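You operate a simulated robot arm through the tools that you are given. There is no shell and no other tool.

The job below is to be done with a simulated robot arm. You get a single attempt, and the scene is never put back.

JOB
Grease the bearing block and the bush block, then turn their knobs.
Fine: set the grease pump on each nipple and push, a stroke at a time, till a ring of grease shows; stop before it oozes and pump on nothing else. Stand the pump back in its stand, then give the bearing knob and the bush knob about half a turn each. Drop or knock over nothing.

Only the result counts: the job must be done as asked and must still hold three seconds after the hand-in. Knocking over, shifting, dropping, spilling or breaking anything else fails it.

ROBOT AND FRAMES
A 6-joint arm with a two-finger gripper, fixed in place. Base frame: the origin is on the floor under the middle of its stand, x ahead of it, y to its left, z up; the work surface is at about z = 860. Units: mm, degrees, N and s.
With the tool pointing down near the work surface it reaches from about 140 to 680 mm from the base axis. Its first joint turns from -66.0 to 66.0 degrees. Payload 2.45 kg.
The tool frame sits at the grasp point between the pads (the TCP): z along the fingers, y along the line on which they close. The tips reach 30 mm beyond it. The gripper opens to 106 mm; its body begins 79 mm behind the TCP.
Orientation is told as [roll, pitch, yaw] about the base's x, y, z axes, in that order, counted from this pose: with the fingers straight down and closing along the base's y, the tool's x points along the base's -x, its y along +y and its z along -z.

CONTROLS
- The arm moves only by the tool apply_moves. Its argument "commands" is a list of rows, each a list of 7 numbers: the turn, a rotation vector about the tool's x, y, z in units of 6 degrees (1.0 is 6 degrees), then the shift along the tool's x, y, z in units of 25 mm (1.0 is 25 mm), then the closure, from 0 (fully open) to 1 (shut). In form: [[rx, ry, rz, tx, ty, tz, grip], ...]. A call has 1 to 20 rows; each row shifts and turns the commanded pose from where the row before left it, along the tool's axes as they then stand. A call with a number of a shift or a turn outside -1 to 1 is refused whole. Each row takes 0.2 s and may step no farther than 50 mm and 8.6 degrees from the row before; otherwise, or with a gripper value out of range, the whole call is refused. Where a pose cannot be reached the arm comes as near as it can. A force on the tool above 40 N (or 10 N above the force at the start of the call, whichever is more), or a blocked arm, ends the call early, and 0.2 s more pass. Each finger travels about 153 mm/s and halts on what it meets, pressing with about 27 N; the grip force reading is that of the motor and also rises with nothing between the fingers. The clock runs only during rows and for 0.2 s after the last one: add rows that do not move to give the fingers time. It gives the time, the measured TCP pose, the force on the tool (base axes), the opening and the grip force at its end, in the units of the frame above (readings bear some noise), with the torque about the TCP (base axes, N m) and any sound that the robot's microphone picked up.
- Cameras (640 x 400 px; columns grow to the right, rows downward): "scene" is fixed at [42.7, 398.8, 1421.4]; the picture's right is [-0.88, -0.47, 0.00], its down [-0.20, 0.37, -0.91] and it looks along [0.43, -0.80, -0.42] (base axes); focal length 250 px, centre (320, 200). "wrist" rides on the gripper at [76, -2, -106] in the tool frame; the picture's right is [0.02, 1.00, 0.00], its down [-0.78, 0.02, -0.62] and it looks along [-0.62, 0.01, 0.78] (tool axes); focal length 247 px, centre (320, 200). There is no depth. A picture from a camera that has moved, and an enlarged one, comes with that camera's place and axes in the base frame and with its lens.
- camera(camera): a new picture of that camera. The clock stands still meanwhile.
- close_up(camera, box): a new picture of the part [left, top, right, bottom] of that camera's present view, enlarged. The clock stands still meanwhile.
- close_job(): hands the job in; it is judged then, once.

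Nothing tells you positions but the pictures and the camera data. Unless the task says otherwise, let go and move clear before handing in.

The tools are called after "Request:" as name(argument=value, ...) on one line, values as JSON. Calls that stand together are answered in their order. apply_moves: Moves the arm, as the interface text tells. Its arguments: {"type":"object","properties":{"commands":{"type":"array"}},"required":["commands"]} The other tools are called the same way: camera (camera) takes a picture; close_up (camera, box) takes an enlarged picture of a part of a camera's view; close_job () hands the job in.

At the start:

```text
time: 0.0
tcp_pos: [304.6, 48.7, 1364.2]
tcp_rot: [0.1, -0.1, 0.0]
wrist_force: [0.0, 0.0, -0.2]
wrist_torque: [0.0, 0.0, -0.01]
opening: 106.1
finger_force: 0.0
```

scene: 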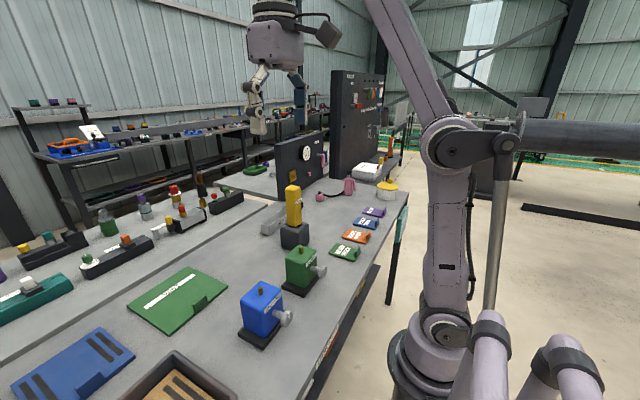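
wrist: 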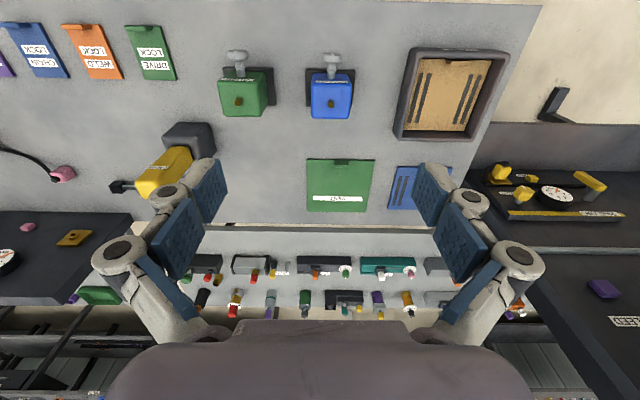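

I see a workbench with a green block and a blue block (each with a nipple on top and a knob on the side), and a yellow grease pump standing in a dark stand. I'll take enlarged pictures to read the labels and find positions.

Request:
close_up(camera="scene", box=[220, 170, 340, 245])

Request:
close_up(camera="scene", box=[220, 230, 348, 350])

Request:
close_up(camera="wrist", box=[200, 40, 370, 140])

Request:
close_up(camera="wrist", box=[90, 100, 250, 210])

```text
5.33 times, centred on (280, 208) of scene
camera zoom: at [42.7, 398.8, 1421.4], right [-0.88, -0.47, 0.0], down [-0.2, 0.37, -0.91], along [0.43, -0.8, -0.42], focal length 1336 px, centre (533, 160)
```

zoom: 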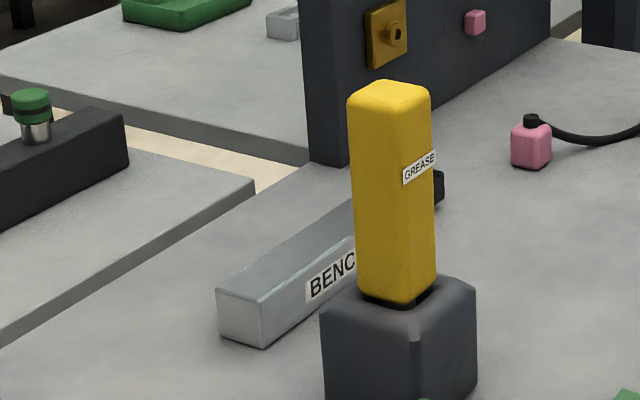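

```text
3.33 times, centred on (284, 290) of scene
camera zoom: at [42.7, 398.8, 1421.4], right [-0.88, -0.47, 0.0], down [-0.2, 0.37, -0.91], along [0.43, -0.8, -0.42], focal length 835 px, centre (440, -100)
```

zoom: 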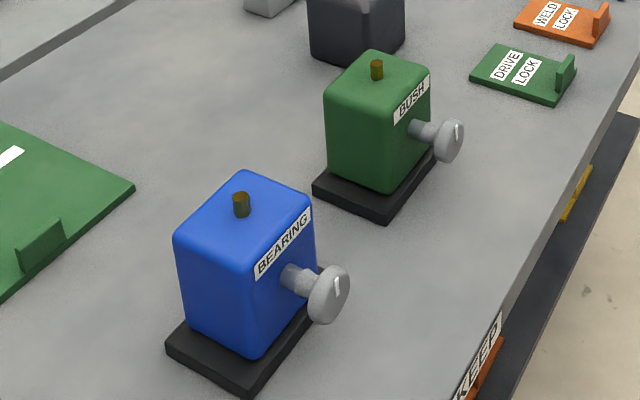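

```text
3.76 times, centred on (285, 90) of wrist
camera zoom: at [228.8, 44.1, 1471.6], right [-0.02, 1.0, 0.0], down [0.78, 0.02, 0.62], along [0.62, 0.01, -0.78], focal length 930 px, centre (452, 614)
```

zoom: 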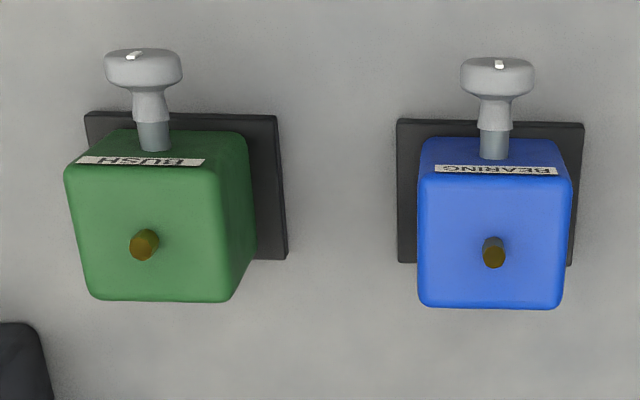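

```text
3.64 times, centred on (170, 155) of wrist
camera zoom: at [228.8, 44.1, 1471.6], right [-0.02, 1.0, 0.0], down [0.78, 0.02, 0.62], along [0.62, 0.01, -0.78], focal length 898 px, centre (866, 364)
```

zoom: 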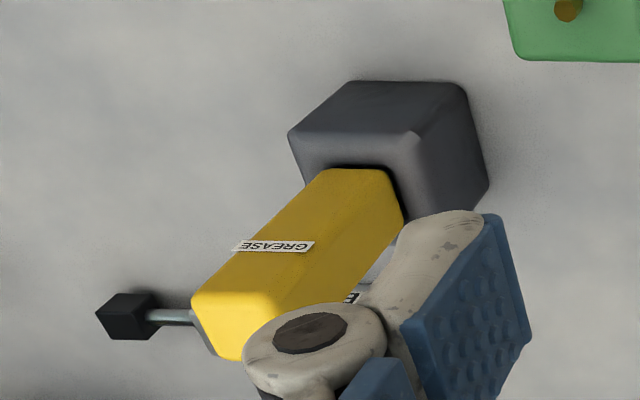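

The blue BEARING block's nipple is near (386, 65, 972) and the green BUSH block's is near (385, -117, 973). The yellow grease pump stands in its stand near (493, -252), with its top near z 1108. I'll move above the pump to refine these with the wrist camera.

Request:
apply_moves(commands=[[0, 0, 0, -0.6, -1, 0.2, 0], [0, 0, 0, -0.6, -1, 0.2, 0], [0, 0, 0, -0.6, -1, 0.2, 0], [0, 0, 0, -0.6, -1, 0.2, 0], [0, 0, 0, -0.6, -1, 0.2, 0], [0, 0, 0, -0.6, -1, 0.2, 0], [0, 0, 0, -0.6, -1, 0.2, 0], [0, 0, 0, -0.6, -1, 0.2, 0], [0, 0, 0, -0.6, -1, 0.2, 0], [0, 0, 0, -0.6, -1, 0.2, 0], [0, 0, 0, -0.6, -1, 0.2, 0], [0, 0, 0, -0.6, -1, 0.2, 0], [0, 0, 0, 0, 0, 0, 0]])

Request:
camera(camera="wrist")

Request:
camera(camera="scene")

```text
time: 2.8
tcp_pos: [443.1, -224.0, 1260.7]
tcp_rot: [0.0, 0.0, 0.0]
wrist_force: [0.2, 0.3, 0.2]
wrist_torque: [0.01, 0.01, 0.0]
opening: 106.2
finger_force: 0.1
out of reach, approached as far as the arm can: row 6, 7, 8, 9, 10, 12
```

```text
taken
camera wrist: at [368.4, -227.8, 1368.4], right [-0.02, 1.0, 0.0], down [0.78, 0.02, 0.62], along [0.62, 0.01, -0.78], focal length 247 px, centre (320, 200)
```

wrist: 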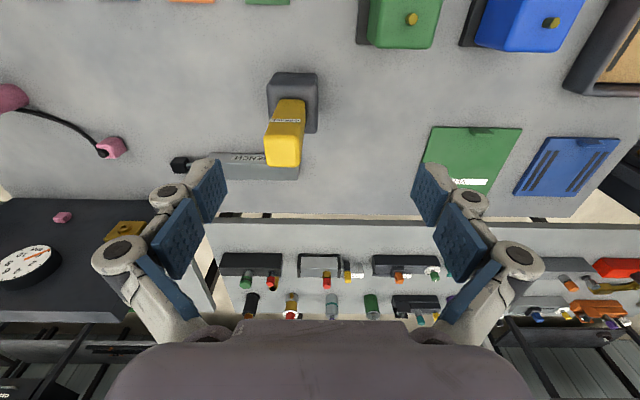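

```text
taken
```

scene: 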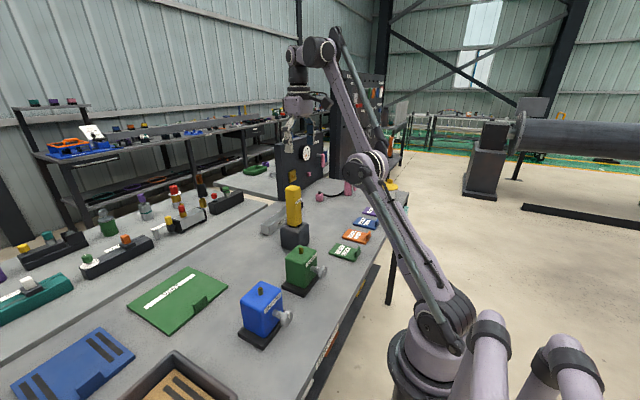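

The arm reached (443, -224, 1261), which is close to its reach limit at that height. I'll take enlarged views of the pump, the nipples and the knobs from here to fix their positions.

Request:
close_up(camera="wrist", box=[220, 60, 350, 190])

Request:
close_up(camera="wrist", box=[350, 0, 600, 60])

Request:
close_up(camera="scene", box=[260, 175, 330, 255])

```text
3.08 times, centred on (285, 125) of wrist
camera zoom: at [368.4, -227.8, 1368.4], right [-0.02, 1.0, 0.0], down [0.78, 0.02, 0.62], along [0.62, 0.01, -0.78], focal length 760 px, centre (428, 431)
```

zoom: 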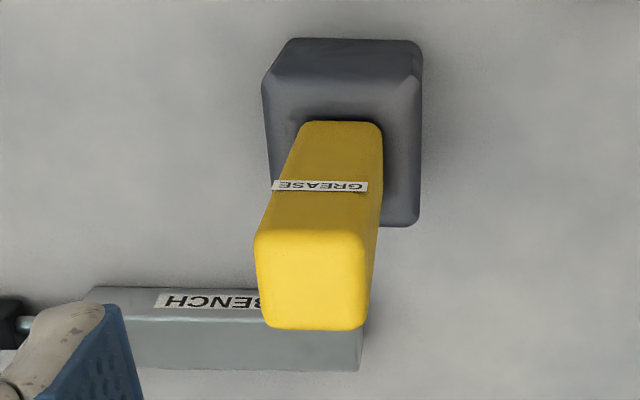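

```text
2.56 times, centred on (475, 30) of wrist
camera zoom: at [368.4, -227.8, 1368.4], right [-0.02, 1.0, 0.0], down [0.78, 0.02, 0.62], along [0.62, 0.01, -0.78], focal length 632 px, centre (-77, 635)
```

zoom: 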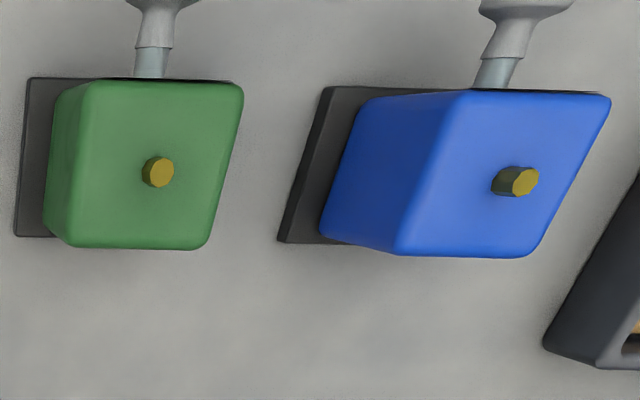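

```text
5.00 times, centred on (295, 215) of scene
camera zoom: at [42.7, 398.8, 1421.4], right [-0.88, -0.47, 0.0], down [-0.2, 0.37, -0.91], along [0.43, -0.8, -0.42], focal length 1252 px, centre (445, 125)
```

zoom: 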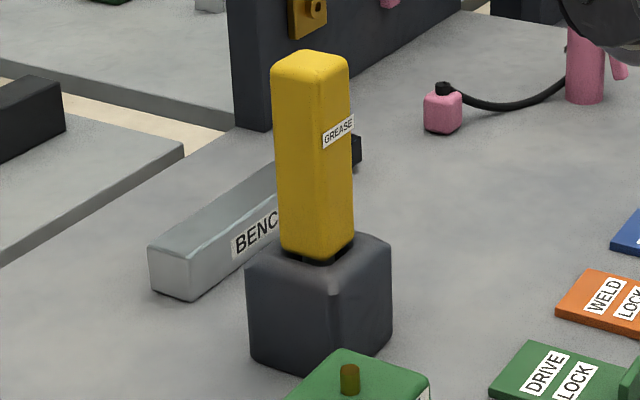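

The pump's axis looks to be near (513, -273), with its body about 40 mm square and its top near z 1090. The body's bottom sits at about z 951 in the stand. I'll move down a little, out of the reach limit, to see where the commanded pose really is.

Request:
apply_moves(commands=[[0, 0, 0, 0, 0, 1, 0], [0, 0, 0, 0, 0, 1, 0], [0, 0, 0, 0, 0, 1, 0], [0, 0, 0, 0, 0, 0, 0]])

```text
time: 3.8
tcp_pos: [464.7, -234.3, 1194.5]
tcp_rot: [0.1, 0.1, 0.1]
wrist_force: [-0.5, -0.1, 1.3]
wrist_torque: [-0.03, 0.01, -0.04]
opening: 106.0
finger_force: 0.0
out of reach, approached as far as the arm can: row 2, 3
```

The arm stays slightly inside its reach limit, so I'll step down and inward to settle on a definitely reachable pose and re-read it.

Request:
apply_moves(commands=[[0, 0, 0, 0.5, 0, 1, 0], [0, 0, 0, 0.5, 0, 1, 0], [0, 0, 0, 0, 0, 0, 0], [0, 0, 0, 0, 0, 0, 0]])

```text
time: 4.8
tcp_pos: [471.4, -251.6, 1158.7]
tcp_rot: [0.1, 0.2, 0.0]
wrist_force: [-0.3, -0.4, -0.2]
wrist_torque: [-0.02, -0.04, -0.02]
opening: 106.0
finger_force: 0.0
out of reach, approached as far as the arm can: row 1, 2
```

The reading doesn't settle the commanded pose yet; I'll hold still for a moment to see where the arm rests.

Request:
apply_moves(commands=[[0, 0, 0, 0, 0, 0, 0], [0, 0, 0, 0, 0, 0, 0], [0, 0, 0, 0, 0, 0, 0]])

Request:
camera(camera="scene")

```text
time: 5.6
tcp_pos: [470.7, -250.2, 1158.6]
tcp_rot: [0.2, 0.2, 0.0]
wrist_force: [-0.4, 0.7, 0.1]
wrist_torque: [0.0, 0.02, 0.0]
opening: 106.0
finger_force: 0.1
```

```text
taken
```

scene: 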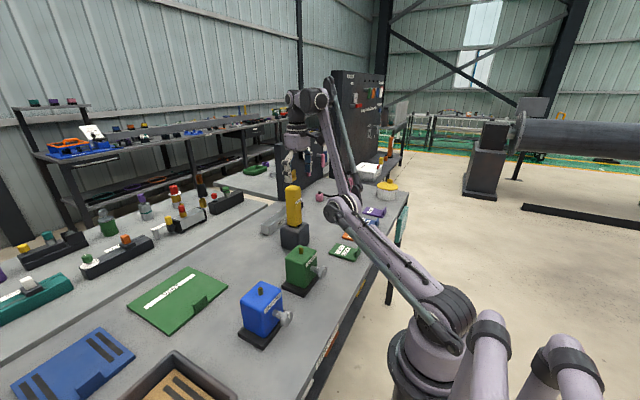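

It's resting at (471, -250, 1159) with no reach warning. I'll lower straight down a bit to check that plain moves track properly.

Request:
apply_moves(commands=[[0, 0, 0, 0, 0, 0.6, 0], [0, 0, 0, 0, 0, 0, 0]])

```text
time: 6.2
tcp_pos: [474.2, -252.1, 1144.7]
tcp_rot: [0.0, 0.2, 0.0]
wrist_force: [-1.2, 0.0, -0.1]
wrist_torque: [0.0, -0.04, -0.01]
opening: 105.9
finger_force: 0.2
out of reach, approached as far as the arm can: row 1
```

The arm's shape matters here: it may have gone through full stretch into a bent-elbow-down shape, which would explain the odd limits. I'll look at the arm closely.

Request:
close_up(camera="scene", box=[240, 60, 520, 400])

Request:
camera(camera="wrist")

```text
1.18 times, centred on (380, 230) of scene
camera zoom: at [42.7, 398.8, 1421.4], right [-0.88, -0.47, 0.0], down [-0.2, 0.37, -0.91], along [0.43, -0.8, -0.42], focal length 295 px, centre (249, 165)
```

zoom: 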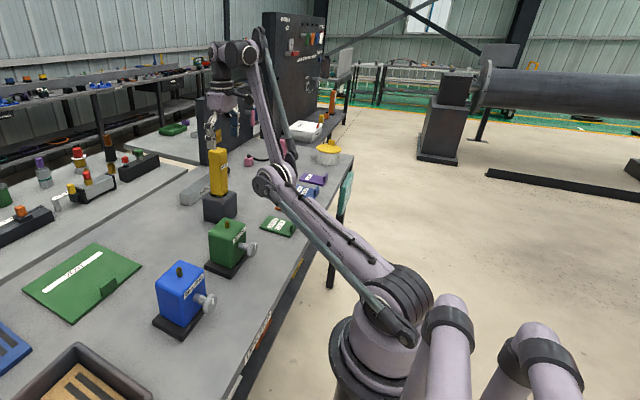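

```text
taken
camera wrist: at [399.0, -255.8, 1251.7], right [-0.02, 1.0, 0.0], down [0.78, 0.02, 0.62], along [0.62, 0.01, -0.78], focal length 247 px, centre (320, 200)
```

wrist: 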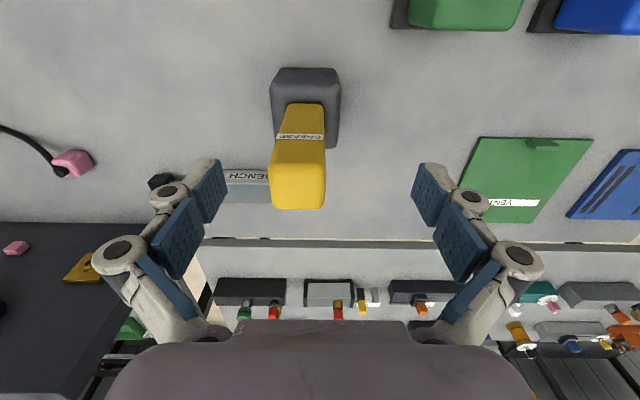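

The elbow has flipped below the shoulder–wrist line: the upper arm is at about 21° and the forearm at about 58°, whereas it started elbow-up. I'll raise the arm to full stretch and sweep along the limit to flip the elbow back, staying well above everything.

Request:
apply_moves(commands=[[0, 0, 0, 0, 0, -1, 0], [0, 0, 0, 0, 0, -1, 0], [0, 0, 0, 0, 0, -1, 0], [0, 0, 0, 0, 0, 0, 0]])

Request:
camera(camera="scene")

```text
time: 7.2
tcp_pos: [474.7, -251.9, 1220.3]
tcp_rot: [0.0, -0.1, 0.0]
wrist_force: [0.2, 0.0, 0.3]
wrist_torque: [0.0, 0.03, -0.01]
opening: 106.5
finger_force: 0.0
```

```text
taken
```

scene: 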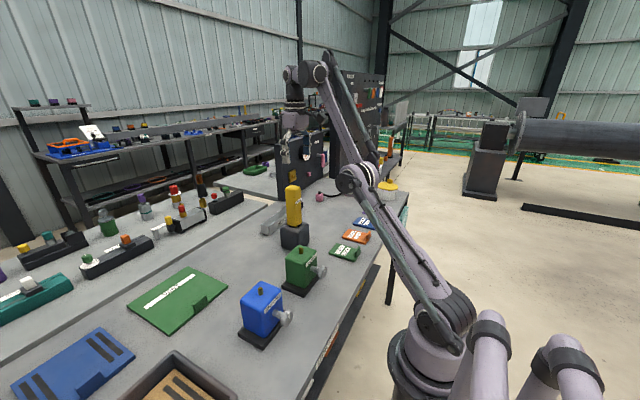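

Moves now track exactly, and the elbow is within about 9° of straight. I'll push up to full stretch and then sweep outward and down along the limit so the forearm drops over to the elbow-up side.

Request:
apply_moves(commands=[[0, 0, 0, 0, 0, -0.5, 0], [0, 0, 0, -0.7, -0.37, 0.6, 0], [0, 0, 0, -0.7, -0.37, 0.6, 0], [0, 0, 0, 0, 0, 0, 0]])

Request:
close_up(camera="scene", box=[240, 40, 520, 380])

```text
time: 8.2
tcp_pos: [494.1, -262.0, 1174.2]
tcp_rot: [-0.1, 0.0, 0.0]
wrist_force: [-0.6, 1.0, 0.2]
wrist_torque: [0.01, 0.02, 0.0]
opening: 105.9
finger_force: 0.1
out of reach, approached as far as the arm can: row 1, 3
```

```text
1.18 times, centred on (380, 210) of scene
camera zoom: at [42.7, 398.8, 1421.4], right [-0.88, -0.47, 0.0], down [-0.2, 0.37, -0.91], along [0.43, -0.8, -0.42], focal length 295 px, centre (249, 188)
```

zoom: 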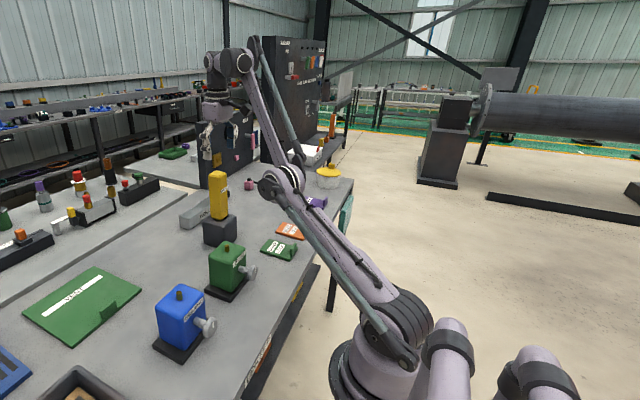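

It's still elbow-down. At the high inward pose where the job began only the elbow-up shape is possible, so I'll travel back up and in along the stretch limit to force the elbow over.

Request:
apply_moves(commands=[[0, 0, 0, 0.39, 0.21, -0.92, 0], [0, 0, 0, 0.39, 0.21, -0.92, 0], [0, 0, 0, 0.67, 0.36, -0.56, 0], [0, 0, 0, 0.67, 0.36, -0.56, 0], [0, 0, 0, 0.67, 0.36, -0.56, 0], [0, 0, 0, 0.71, 0.375, -0.66, 0], [0, 0, 0, 0.71, 0.375, -0.66, 0], [0, 0, 0, 0.71, 0.375, -0.66, 0], [0, 0, 0, 0.71, 0.375, -0.66, 0], [0, 0, 0, 0.71, 0.375, -0.34, 0], [0, 0, 0, 0.71, 0.375, -0.34, 0], [0, 0, 0, 0.71, 0.375, -0.34, 0], [0, 0, 0, 0, 0, 0, 0]])

Request:
camera(camera="scene")

```text
time: 11.0
tcp_pos: [301.7, -161.1, 1361.1]
tcp_rot: [0.0, 0.1, 0.0]
wrist_force: [0.2, 0.2, 0.3]
wrist_torque: [-0.01, 0.0, -0.03]
opening: 106.1
finger_force: 0.1
out of reach, approached as far as the arm can: row 6, 8
```

```text
taken
```

scene: 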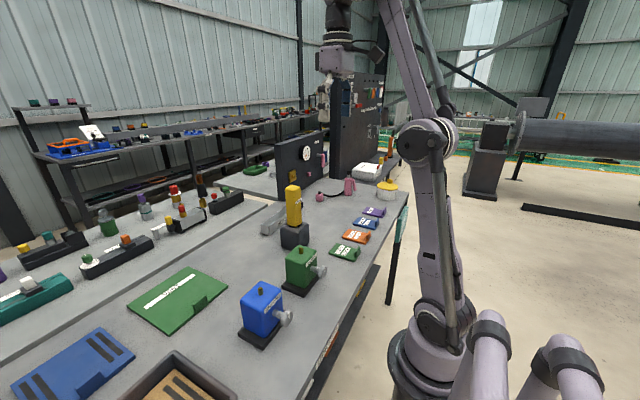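

The elbow is up again: the upper arm is nearly vertical and the forearm leans forward. I'll fold the arm inward by going straight down here before reaching out at lower height.

Request:
apply_moves(commands=[[0, 0, 0, 0, 0, 1, 0], [0, 0, 0, 0, 0, 1, 0], [0, 0, 0, 0, 0, 1, 0], [0, 0, 0, 0, 0, 1, 0], [0, 0, 0, 0, 0, 1, 0], [0, 0, 0, 0, 0, 1, 0], [0, 0, 0, 0, 0, 1, 0], [0, 0, 0, 0, 0, 1, 0], [0, 0, 0, 0, 0, 0, 0]])

Request:
camera(camera="scene")

Request:
camera(camera="wrist")

```text
time: 13.0
tcp_pos: [301.6, -160.5, 1160.2]
tcp_rot: [0.0, 0.0, 0.0]
wrist_force: [0.1, -0.3, -0.7]
wrist_torque: [-0.02, 0.02, 0.0]
opening: 105.8
finger_force: 0.0
```

```text
taken
```

scene: 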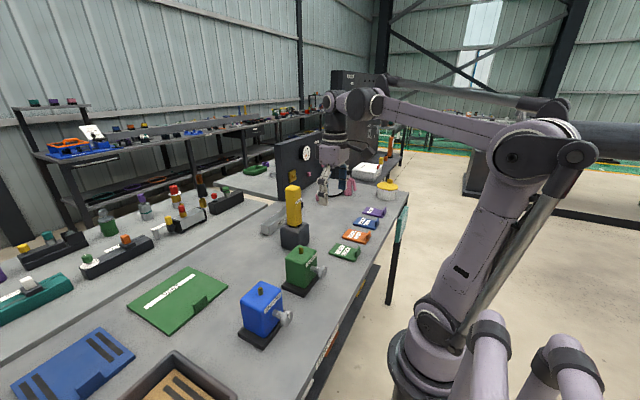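

```text
taken
camera wrist: at [226.8, -162.8, 1267.1], right [-0.02, 1.0, 0.0], down [0.78, 0.02, 0.62], along [0.62, 0.01, -0.78], focal length 247 px, centre (320, 200)
```

wrist: 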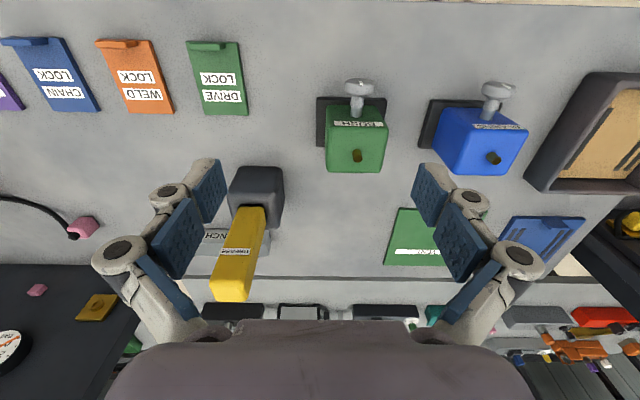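

The elbow is properly up and the moves track exactly. From here I'll take close looks at both nipples, the knobs and the pump to refine positions.

Request:
close_up(camera="wrist", box=[310, 70, 410, 180])

Request:
close_up(camera="wrist", box=[415, 75, 535, 185])

Request:
close_up(camera="wrist", box=[200, 150, 300, 310])

Request:
close_up(camera="scene", box=[270, 235, 330, 300])

Request:
close_up(camera="scene", box=[230, 275, 300, 350])

```text
3.64 times, centred on (360, 125) of wrist
camera zoom: at [226.8, -162.8, 1267.1], right [-0.02, 1.0, 0.0], down [0.78, 0.02, 0.62], along [0.62, 0.01, -0.78], focal length 898 px, centre (174, 473)
```

zoom: 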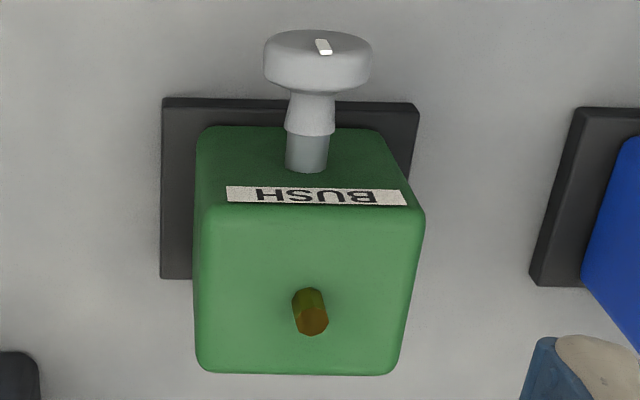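

```text
3.64 times, centred on (475, 130) of wrist
camera zoom: at [226.8, -162.8, 1267.1], right [-0.02, 1.0, 0.0], down [0.78, 0.02, 0.62], along [0.62, 0.01, -0.78], focal length 898 px, centre (-244, 454)
```

zoom: 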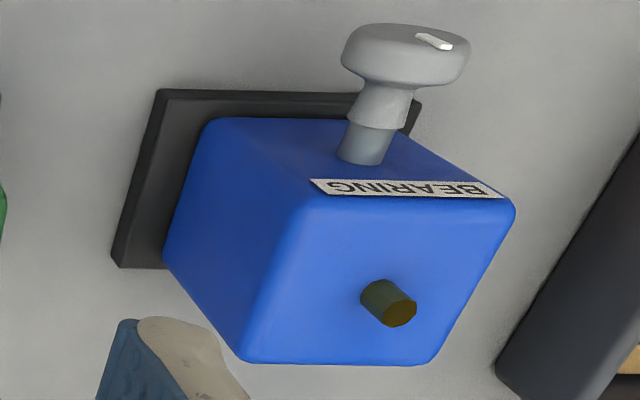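

```text
2.50 times, centred on (250, 230) of wrist
camera zoom: at [226.8, -162.8, 1267.1], right [-0.02, 1.0, 0.0], down [0.78, 0.02, 0.62], along [0.62, 0.01, -0.78], focal length 617 px, centre (495, 125)
```

zoom: 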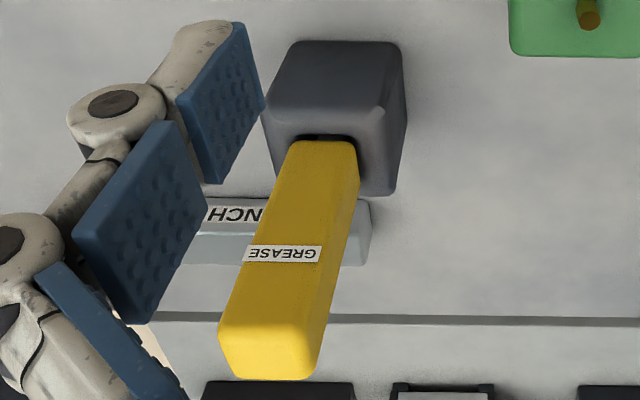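

```text
6.15 times, centred on (300, 268) of scene
camera zoom: at [42.7, 398.8, 1421.4], right [-0.88, -0.47, 0.0], down [-0.2, 0.37, -0.91], along [0.43, -0.8, -0.42], focal length 1542 px, centre (443, -215)
```

zoom: 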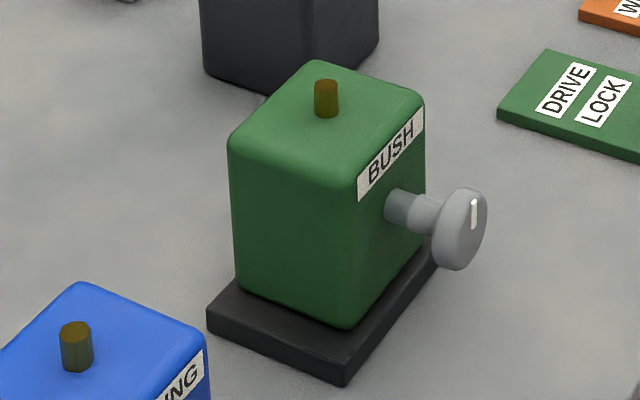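

```text
5.33 times, centred on (265, 312) of scene
camera zoom: at [42.7, 398.8, 1421.4], right [-0.88, -0.47, 0.0], down [-0.2, 0.37, -0.91], along [0.43, -0.8, -0.42], focal length 1336 px, centre (613, -400)
```

zoom: 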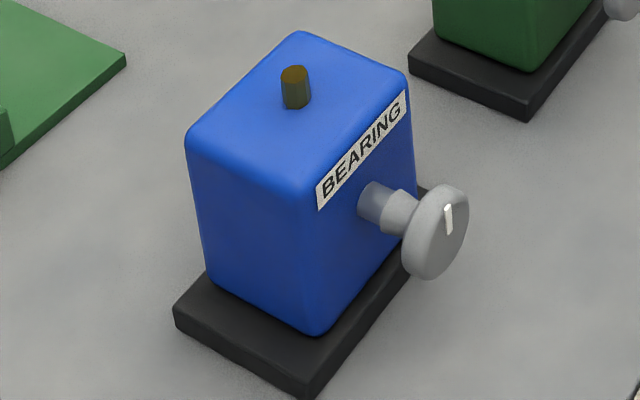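

The nipple tips come out near (381, 65, 986) for the bearing and (383, -113, 985) for the bush. The pump's axis is near (512, -272), with its top at about 1095. I'll now move over the pump at z ≈ 1150.

Request:
apply_moves(commands=[[0, 0, 0, -0.935, -0.4956, 0.044, 0], [0, 0, 0, -0.935, -0.4956, 0.044, 0], [0, 0, 0, -0.935, -0.4956, 0.044, 0], [0, 0, 0, -0.935, -0.4956, 0.044, 0], [0, 0, 0, -0.935, -0.4956, 0.044, 0], [0, 0, 0, -0.935, -0.4956, 0.044, 0], [0, 0, 0, -0.935, -0.4956, 0.044, 0], [0, 0, 0, -0.935, -0.4956, 0.044, 0], [0, 0, 0, -0.935, -0.4956, 0.044, 0], [0, 0, 0, 0, 0, 0, 0]])

Request:
camera(camera="wrist")

Request:
close_up(camera="scene", box=[240, 100, 380, 260])

```text
time: 15.2
tcp_pos: [513.7, -271.6, 1151.6]
tcp_rot: [0.0, 0.0, 0.0]
wrist_force: [0.4, -0.6, -0.6]
wrist_torque: [0.01, 0.03, 0.03]
opening: 105.8
finger_force: 0.1
```

```text
taken
camera wrist: at [437.9, -275.3, 1258.8], right [-0.02, 1.0, 0.0], down [0.78, 0.02, 0.62], along [0.62, 0.01, -0.78], focal length 247 px, centre (320, 200)
```

wrist: 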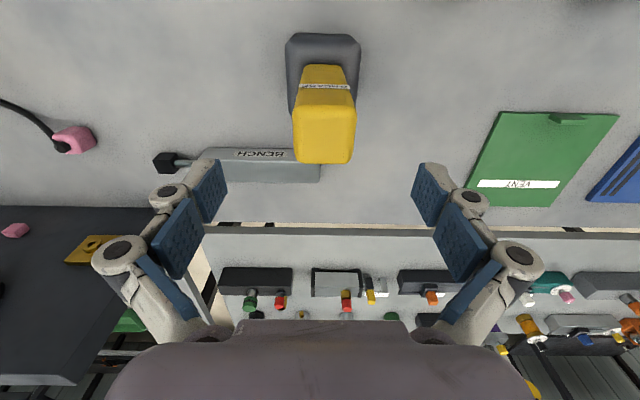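

```text
2.50 times, centred on (310, 180) of scene
camera zoom: at [42.7, 398.8, 1421.4], right [-0.88, -0.47, 0.0], down [-0.2, 0.37, -0.91], along [0.43, -0.8, -0.42], focal length 626 px, centre (345, 250)
```

zoom: 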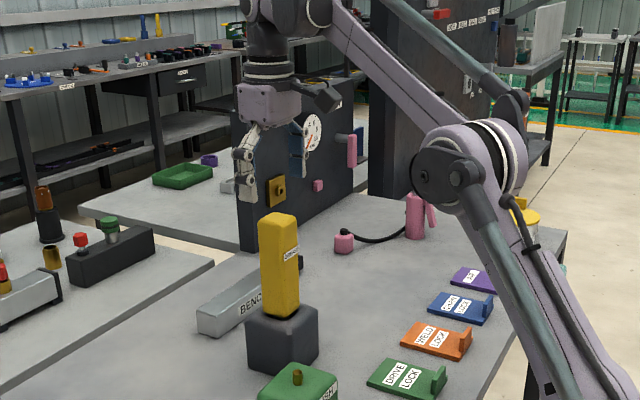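

The pump's top is almost centred between the fingers, within about 2 mm. I'll lower around it to z ≈ 1036, still open, then check before closing.

Request:
apply_moves(commands=[[0, 0, 0, 0.02, 0.01, 0.77, 0], [0, 0, 0, 0.02, 0.01, 0.77, 0], [0, 0, 0, 0.02, 0.01, 0.77, 0], [0, 0, 0, 0.0, 0.01, 0.77, 0], [0, 0, 0, 0.0, 0, 0.77, 0], [0, 0, 0, 0.0, 0, 0.77, 0], [0, 0, 0, 0, 0, 0, 0]])

Request:
camera(camera="wrist")

Request:
close_up(camera="scene", box=[240, 120, 380, 270])

```text
time: 16.8
tcp_pos: [513.3, -271.5, 1037.1]
tcp_rot: [0.0, 0.0, 0.0]
wrist_force: [-0.8, 0.1, -0.2]
wrist_torque: [0.01, -0.01, -0.05]
opening: 106.1
finger_force: 0.0
```

```text
taken
camera wrist: at [437.1, -273.7, 1143.4], right [-0.02, 1.0, 0.0], down [0.78, 0.02, 0.62], along [0.62, 0.01, -0.78], focal length 247 px, centre (320, 200)
```

wrist: 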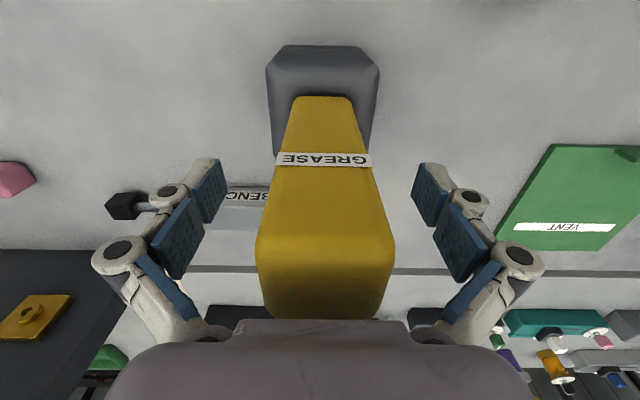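

```text
2.67 times, centred on (310, 195) of scene
camera zoom: at [42.7, 398.8, 1421.4], right [-0.88, -0.47, 0.0], down [-0.2, 0.37, -0.91], along [0.43, -0.8, -0.42], focal length 668 px, centre (347, 213)
```

zoom: 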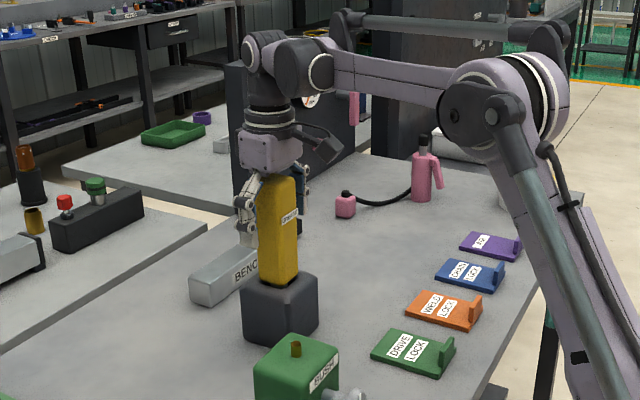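

The pump stands centred between the open fingers with the gripper body still above its top. I'll close on it.

Request:
apply_moves(commands=[[0, 0, 0, 0, 0, 0, 0.4], [0, 0, 0, 0, 0, 0, 1], [0, 0, 0, 0, 0, 0, 1], [0, 0, 0, 0, 0, 0, 1], [0, 0, 0, 0, 0, 0, 1]])

Request:
camera(camera="wrist")

```text
time: 18.0
tcp_pos: [512.5, -270.1, 1036.4]
tcp_rot: [0.1, 0.0, 0.1]
wrist_force: [0.3, 1.6, 7.6]
wrist_torque: [0.22, -0.01, -0.01]
opening: 43.3
finger_force: 27.4
```

```text
taken
camera wrist: at [437.1, -273.5, 1143.9], right [-0.02, 1.0, 0.0], down [0.78, 0.02, 0.62], along [0.62, 0.01, -0.78], focal length 247 px, centre (320, 200)
```

wrist: 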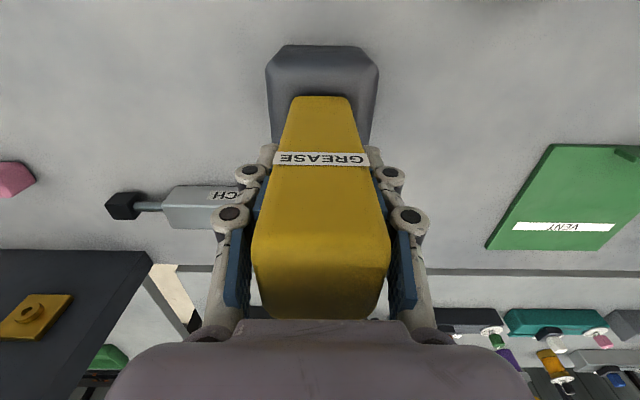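

The pump is gripped at 43 mm with TCP (512.5, -270.1, 1036.4), which I'll use for returning it. I'll lift it straight up slowly.

Request:
apply_moves(commands=[[0, 0, 0, 0, 0, -0.3, 1], [0, 0, 0, 0, 0, -0.5, 1], [0, 0, 0, 0, 0, -0.5, 1], [0, 0, 0, 0, 0, -0.5, 1], [0, 0, 0, 0, 0, -0.5, 1], [0, 0, 0, 0, 0, -0.5, 1], [0, 0, 0, 0, 0, -0.5, 1], [0, 0, 0, 0, 0, -0.5, 1], [0, 0, 0, 0, 0, -0.5, 1], [0, 0, 0, 0, 0, 0, 1]])

Request:
close_up(camera="scene", box=[240, 120, 380, 270])

Request:
camera(camera="wrist")

```text
time: 20.2
tcp_pos: [511.1, -272.8, 1143.7]
tcp_rot: [0.0, 0.0, 0.0]
wrist_force: [0.2, -0.6, -3.7]
wrist_torque: [0.03, 0.01, 0.0]
opening: 43.8
finger_force: 26.7
```

```text
2.67 times, centred on (310, 195) of scene
camera zoom: at [42.7, 398.8, 1421.4], right [-0.88, -0.47, 0.0], down [-0.2, 0.37, -0.91], along [0.43, -0.8, -0.42], focal length 668 px, centre (347, 213)
```

zoom: 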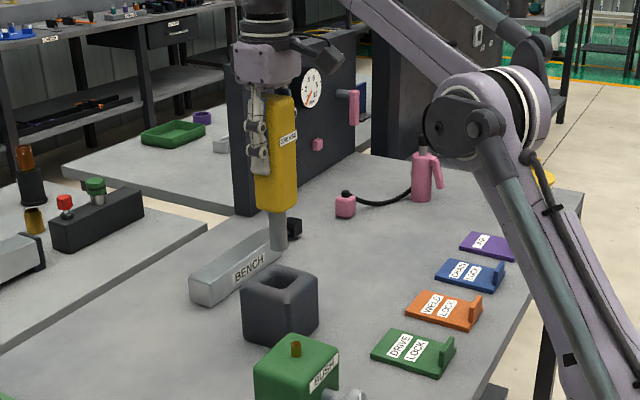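

```text
taken
camera wrist: at [436.1, -274.7, 1251.2], right [-0.02, 1.0, 0.0], down [0.78, 0.02, 0.62], along [0.62, 0.01, -0.78], focal length 247 px, centre (320, 200)
```

wrist: 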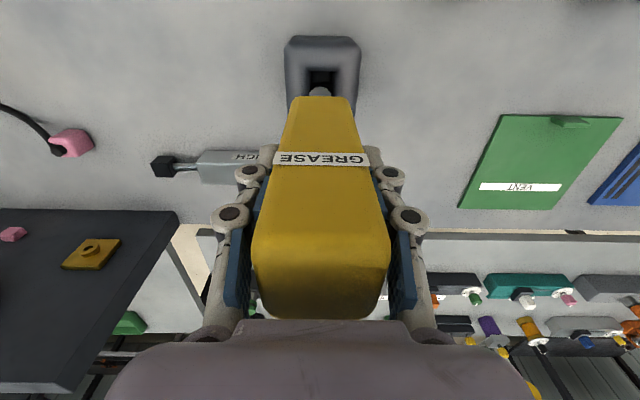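

The pump is out of the stand, showing a grey nozzle at the bottom, and the stand is undisturbed. I'll zoom in to measure the nozzle.

Request:
close_up(camera="scene", box=[280, 150, 340, 260])

Request:
close_up(camera="wrist", box=[270, 30, 370, 130])

```text
3.64 times, centred on (310, 205) of scene
camera zoom: at [42.7, 398.8, 1421.4], right [-0.88, -0.47, 0.0], down [-0.2, 0.37, -0.91], along [0.43, -0.8, -0.42], focal length 911 px, centre (356, 182)
```

zoom: 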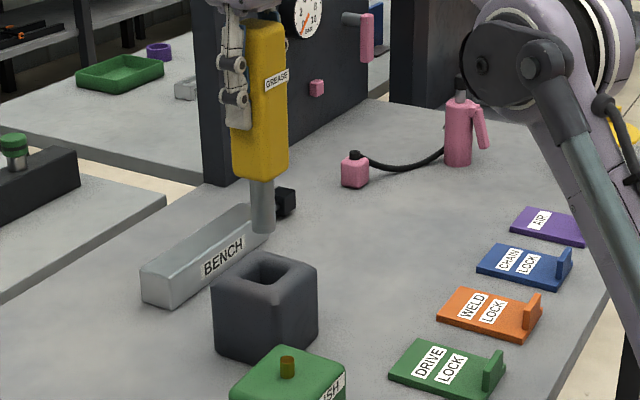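

```text
4.00 times, centred on (320, 80) of wrist
camera zoom: at [436.1, -274.7, 1251.2], right [-0.02, 1.0, 0.0], down [0.78, 0.02, 0.62], along [0.62, 0.01, -0.78], focal length 988 px, centre (320, 680)
```

zoom: 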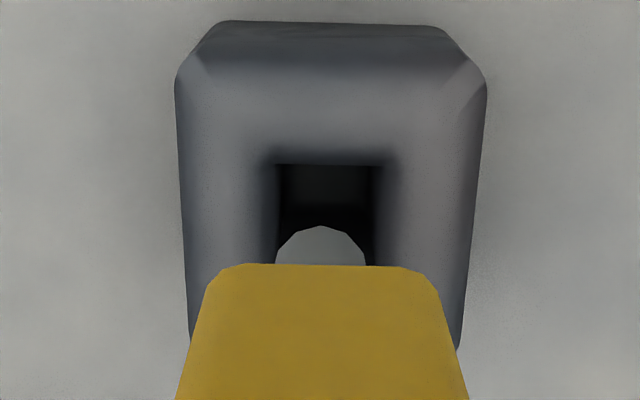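

The nozzle tip is about 151 mm below the TCP, so it should meet the bearing nipple at TCP z ≈ 1136. I'll carry the pump up and across to above the bearing nipple.

Request:
apply_moves(commands=[[0, 0, 0, 0.4, 0.8, -0.36, 1], [0, 0, 0, 0.4, 0.8, -0.36, 1], [0, 0, 0, 0.4, 0.8, -0.36, 1], [0, 0, 0, 0.4, 0.8, -0.36, 1], [0, 0, 0, 0.4, 0.8, -0.36, 1], [0, 0, 0, 0.4, 0.8, -0.36, 1], [0, 0, 0, 0.257, 0.794, 0, 1], [0, 0, 0, 0.257, 0.794, 0, 1], [0, 0, 0, 0.257, 0.794, 0, 1], [0, 0, 0, 0.257, 0.794, 0, 1], [0, 0, 0, 0.257, 0.794, 0, 1], [0, 0, 0, 0.257, 0.794, 0, 1], [0, 0, 0, 0.257, 0.794, 0, 1], [0, 0, 0, 0.257, 0.794, 0, 1], [0, 0, 0, 0.257, 0.794, 0, 1], [0, 0, 0, 0.257, 0.794, 0, 1], [0, 0, 0, 0.257, 0.794, 0, 1], [0, 0, 0, 0, 0, 0, 1], [0, 0, 0, 0, 0, 0, 1]])

Request:
camera(camera="wrist")

Request:
close_up(camera="scene", box=[200, 160, 360, 360])

```text
time: 24.2
tcp_pos: [381.6, 67.7, 1198.1]
tcp_rot: [-0.1, 0.0, 0.0]
wrist_force: [-0.3, 0.1, -3.4]
wrist_torque: [-0.01, 0.0, -0.02]
opening: 43.9
finger_force: 27.1
```

```text
taken
camera wrist: at [304.9, 64.8, 1304.5], right [-0.02, 1.0, 0.0], down [0.78, 0.02, 0.62], along [0.62, 0.01, -0.78], focal length 247 px, centre (320, 200)
```

wrist: 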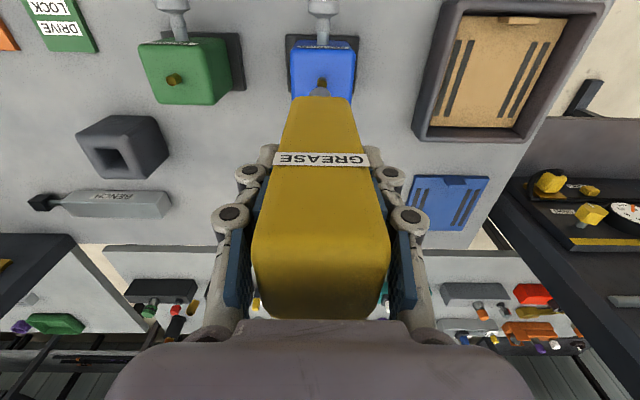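

```text
2.00 times, centred on (280, 260) of scene
camera zoom: at [42.7, 398.9, 1421.4], right [-0.88, -0.47, 0.0], down [-0.2, 0.37, -0.91], along [0.43, -0.8, -0.42], focal length 501 px, centre (400, 80)
```

zoom: 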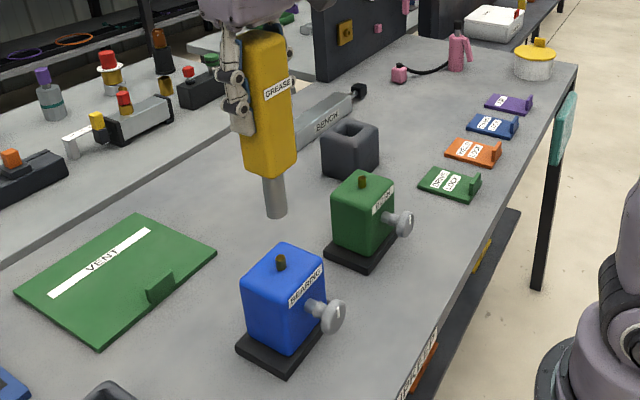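

The nozzle is poised about 60 mm above the bearing nipple. I'll zoom in on both views to check the alignment.

Request:
close_up(camera="wrist", box=[280, 60, 370, 120])

Request:
close_up(camera="scene", box=[225, 235, 300, 310])

```text
6.67 times, centred on (325, 90) of wrist
camera zoom: at [304.9, 64.8, 1304.5], right [-0.02, 1.0, 0.0], down [0.78, 0.02, 0.62], along [0.62, 0.01, -0.78], focal length 1646 px, centre (287, 933)
```

zoom: 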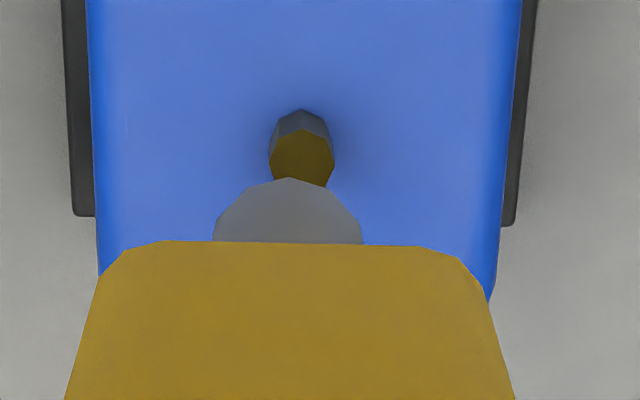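

```text
5.33 times, centred on (262, 272) of scene
camera zoom: at [42.7, 398.9, 1421.4], right [-0.88, -0.47, 0.0], down [-0.2, 0.37, -0.91], along [0.43, -0.8, -0.42], focal length 1336 px, centre (627, -187)
```

zoom: 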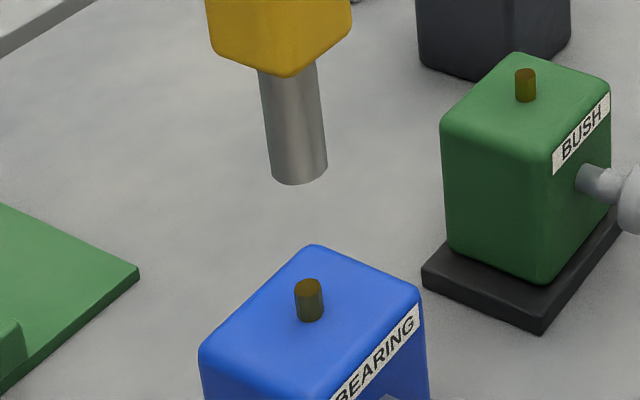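

The nozzle is about 2 mm off in y and 1.5 mm in x, with a gap of about 63 mm. I'll correct that and lower 40 mm for a closer check.

Request:
apply_moves(commands=[[0, 0, 0, -0.03, 0.045, 0.4, 1], [0, 0, 0, -0.03, 0.045, 0.4, 1], [0, 0, 0, 0, 0, 0.4, 1], [0, 0, 0, 0, 0, 0.4, 1], [0, 0, 0, 0, 0, 0, 1]])

Request:
close_up(camera="wrist", box=[280, 60, 370, 120])

Request:
close_up(camera="scene", box=[225, 245, 300, 320])

```text
time: 25.4
tcp_pos: [383.3, 69.6, 1156.8]
tcp_rot: [0.0, 0.0, 0.0]
wrist_force: [-0.1, 0.3, -4.7]
wrist_torque: [0.01, -0.04, 0.02]
opening: 43.8
finger_force: 27.2
```

```text
6.67 times, centred on (325, 90) of wrist
camera zoom: at [307.2, 67.1, 1264.1], right [-0.02, 1.0, 0.0], down [0.78, 0.02, 0.62], along [0.62, 0.01, -0.78], focal length 1646 px, centre (287, 933)
```

zoom: 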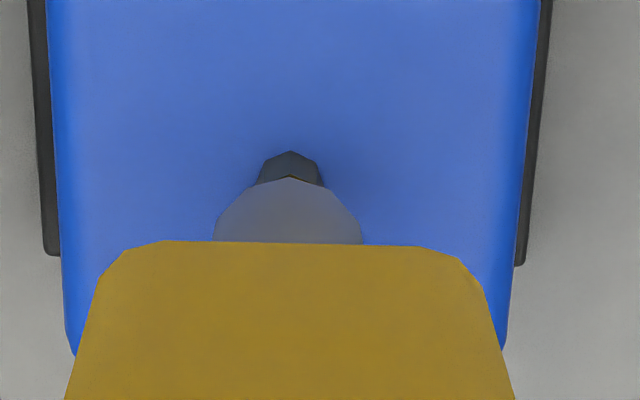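

```text
5.33 times, centred on (262, 282) of scene
camera zoom: at [42.7, 398.9, 1421.4], right [-0.88, -0.47, 0.0], down [-0.2, 0.37, -0.91], along [0.43, -0.8, -0.42], focal length 1336 px, centre (627, -240)
```

zoom: 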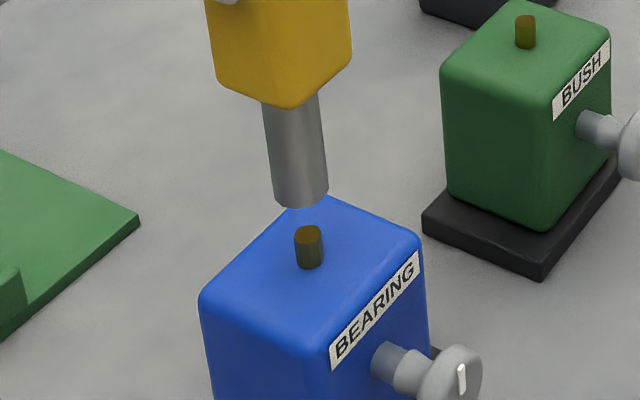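

Now the y alignment looks right in the wrist view. I'll enlarge the scene view more to refine the other direction.

Request:
close_up(camera="scene", box=[250, 262, 300, 302])

Request:
close_up(camera="wrist", box=[305, 75, 345, 100])

```text
10.00 times, centred on (275, 282) of scene
camera zoom: at [42.7, 398.9, 1421.4], right [-0.88, -0.47, 0.0], down [-0.2, 0.37, -0.91], along [0.43, -0.8, -0.42], focal length 2505 px, centre (770, -620)
```

zoom: 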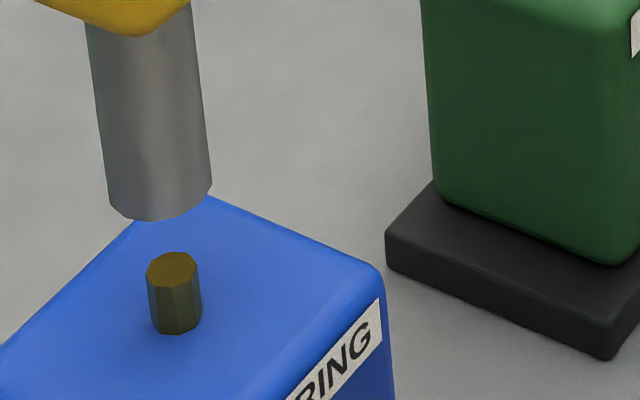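

```text
16.00 times, centred on (325, 88) of wrist
camera zoom: at [307.2, 67.1, 1264.1], right [-0.02, 1.0, 0.0], down [0.78, 0.02, 0.62], along [0.62, 0.01, -0.78], focal length 3952 px, centre (240, 2000)
```

zoom: 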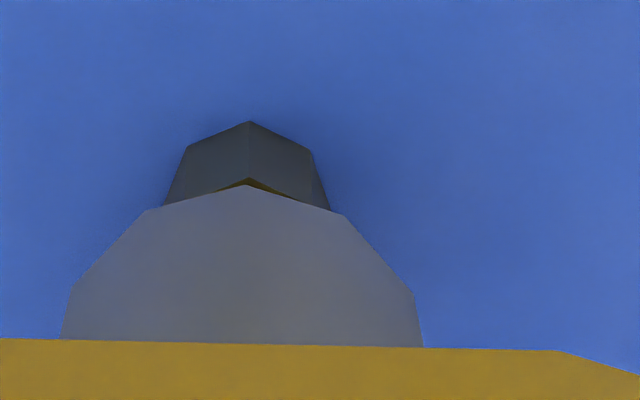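

Alignment is within about 1 mm and the gap is about 23 mm. I'll lower 18 mm and look again.

Request:
apply_moves(commands=[[0, 0, 0, 0.028, 0.01, 0.24, 1], [0, 0, 0, 0, 0, 0.24, 1], [0, 0, 0, 0, 0, 0.24, 1], [0, 0, 0, 0, 0, 0, 1]])

Request:
close_up(camera="scene", box=[250, 262, 300, 302])

```text
time: 26.4
tcp_pos: [381.5, 69.2, 1138.8]
tcp_rot: [0.0, 0.0, -0.1]
wrist_force: [-0.5, 0.3, -3.5]
wrist_torque: [0.0, -0.04, -0.03]
opening: 43.7
finger_force: 26.1
```

```text
10.00 times, centred on (275, 282) of scene
camera zoom: at [42.7, 398.9, 1421.4], right [-0.88, -0.47, 0.0], down [-0.2, 0.37, -0.91], along [0.43, -0.8, -0.42], focal length 2505 px, centre (770, -620)
```

zoom: 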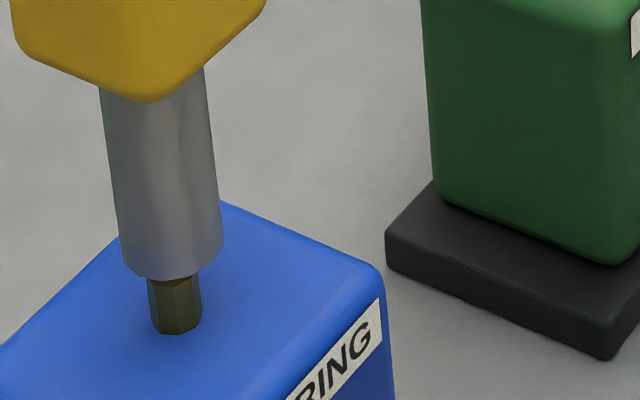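

The nozzle is centred over the nipple with about 4–5 mm left. I'll lower in small steps and watch the force.

Request:
apply_moves(commands=[[0, 0, 0, 0, 0, 0.1, 1], [0, 0, 0, 0, 0, 0, 1]])

```text
time: 27.0
tcp_pos: [382.5, 69.0, 1136.6]
tcp_rot: [0.0, 0.0, 0.0]
wrist_force: [0.3, 0.0, -4.0]
wrist_torque: [-0.01, -0.02, -0.01]
opening: 43.6
finger_force: 26.3
```

Request:
apply_moves(commands=[[0, 0, 0, 0, 0, 0.08, 1], [0, 0, 0, 0, 0, 0, 1]])

```text
time: 27.6
tcp_pos: [382.1, 69.8, 1133.8]
tcp_rot: [0.0, 0.0, 0.0]
wrist_force: [0.5, -0.9, -3.6]
wrist_torque: [0.0, -0.02, -0.02]
opening: 43.6
finger_force: 27.5
```

There's no contact yet, so I'll continue down in 2 mm steps.

Request:
apply_moves(commands=[[0, 0, 0, 0, 0, 0.08, 1], [0, 0, 0, 0, 0, 0, 1]])

Request:
close_up(camera="scene", box=[250, 262, 300, 302])

```text
time: 28.2
tcp_pos: [382.8, 69.5, 1132.3]
tcp_rot: [-0.1, 0.1, 0.0]
wrist_force: [0.0, -0.3, -3.8]
wrist_torque: [0.02, 0.02, -0.01]
opening: 43.5
finger_force: 26.7
```

```text
10.00 times, centred on (275, 282) of scene
camera zoom: at [42.7, 398.9, 1421.4], right [-0.88, -0.47, 0.0], down [-0.2, 0.37, -0.91], along [0.43, -0.8, -0.42], focal length 2505 px, centre (770, -620)
```

zoom: 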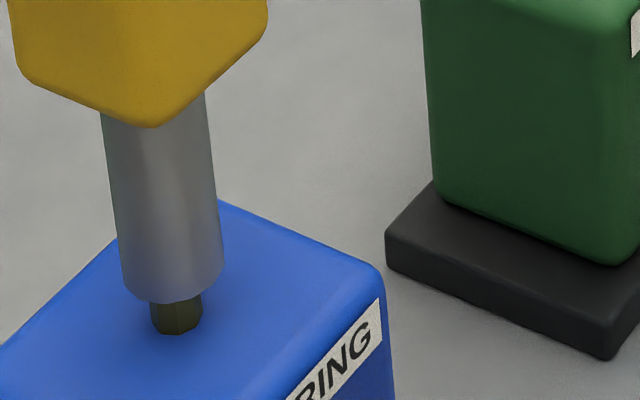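

The nozzle is now sliding over the nipple, so it must be a hollow socket, and there's still no force. I'll keep going in small steps.

Request:
apply_moves(commands=[[0, 0, 0, 0, 0, 0.08, 1], [0, 0, 0, 0, 0, 0, 1]])

```text
time: 28.8
tcp_pos: [381.3, 70.5, 1130.3]
tcp_rot: [0.0, 0.0, 0.0]
wrist_force: [1.6, -0.6, -1.9]
wrist_torque: [-0.04, -0.14, 0.0]
opening: 43.4
finger_force: 27.2
```

A first light contact shows, with about 2 N of weight taken up. I'll continue in 1 mm steps.

Request:
apply_moves(commands=[[0, 0, 0, 0, 0, 0.04, 1], [0, 0, 0, 0, 0, 0, 1]])

Request:
close_up(camera="scene", box=[250, 262, 300, 302])

Request:
close_up(camera="wrist", box=[305, 75, 345, 100])

```text
time: 29.4
tcp_pos: [380.9, 69.7, 1129.5]
tcp_rot: [-0.1, 0.0, 0.0]
wrist_force: [0.4, -0.8, -1.1]
wrist_torque: [-0.11, -0.15, -0.03]
opening: 43.5
finger_force: 27.0
```

```text
10.00 times, centred on (275, 282) of scene
camera zoom: at [42.7, 398.8, 1421.4], right [-0.88, -0.47, 0.0], down [-0.2, 0.37, -0.91], along [0.43, -0.8, -0.42], focal length 2505 px, centre (770, -620)
```

zoom: 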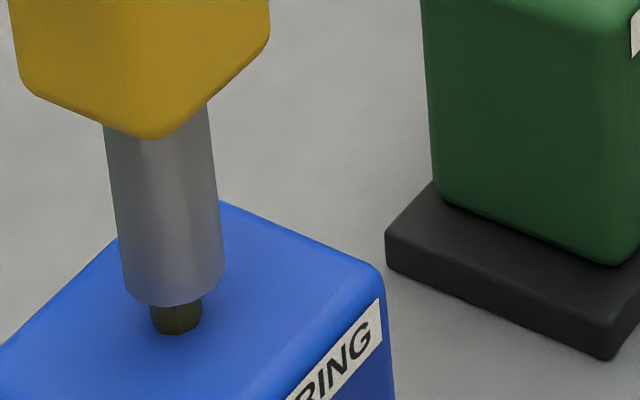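

```text
16.00 times, centred on (325, 88) of wrist
camera zoom: at [305.9, 67.2, 1236.8], right [-0.02, 1.0, 0.0], down [0.78, 0.02, 0.62], along [0.62, 0.01, -0.78], focal length 3952 px, centre (240, 2000)
```

zoom: 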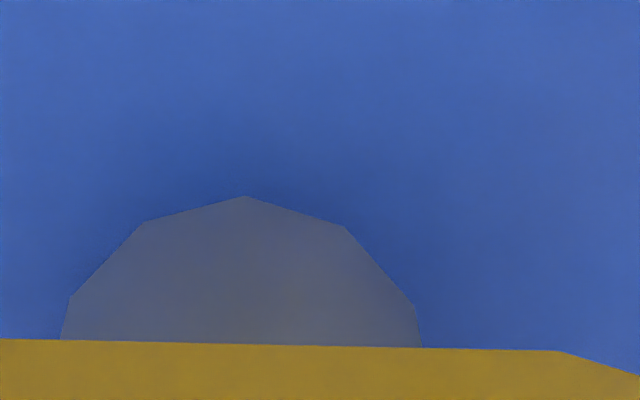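

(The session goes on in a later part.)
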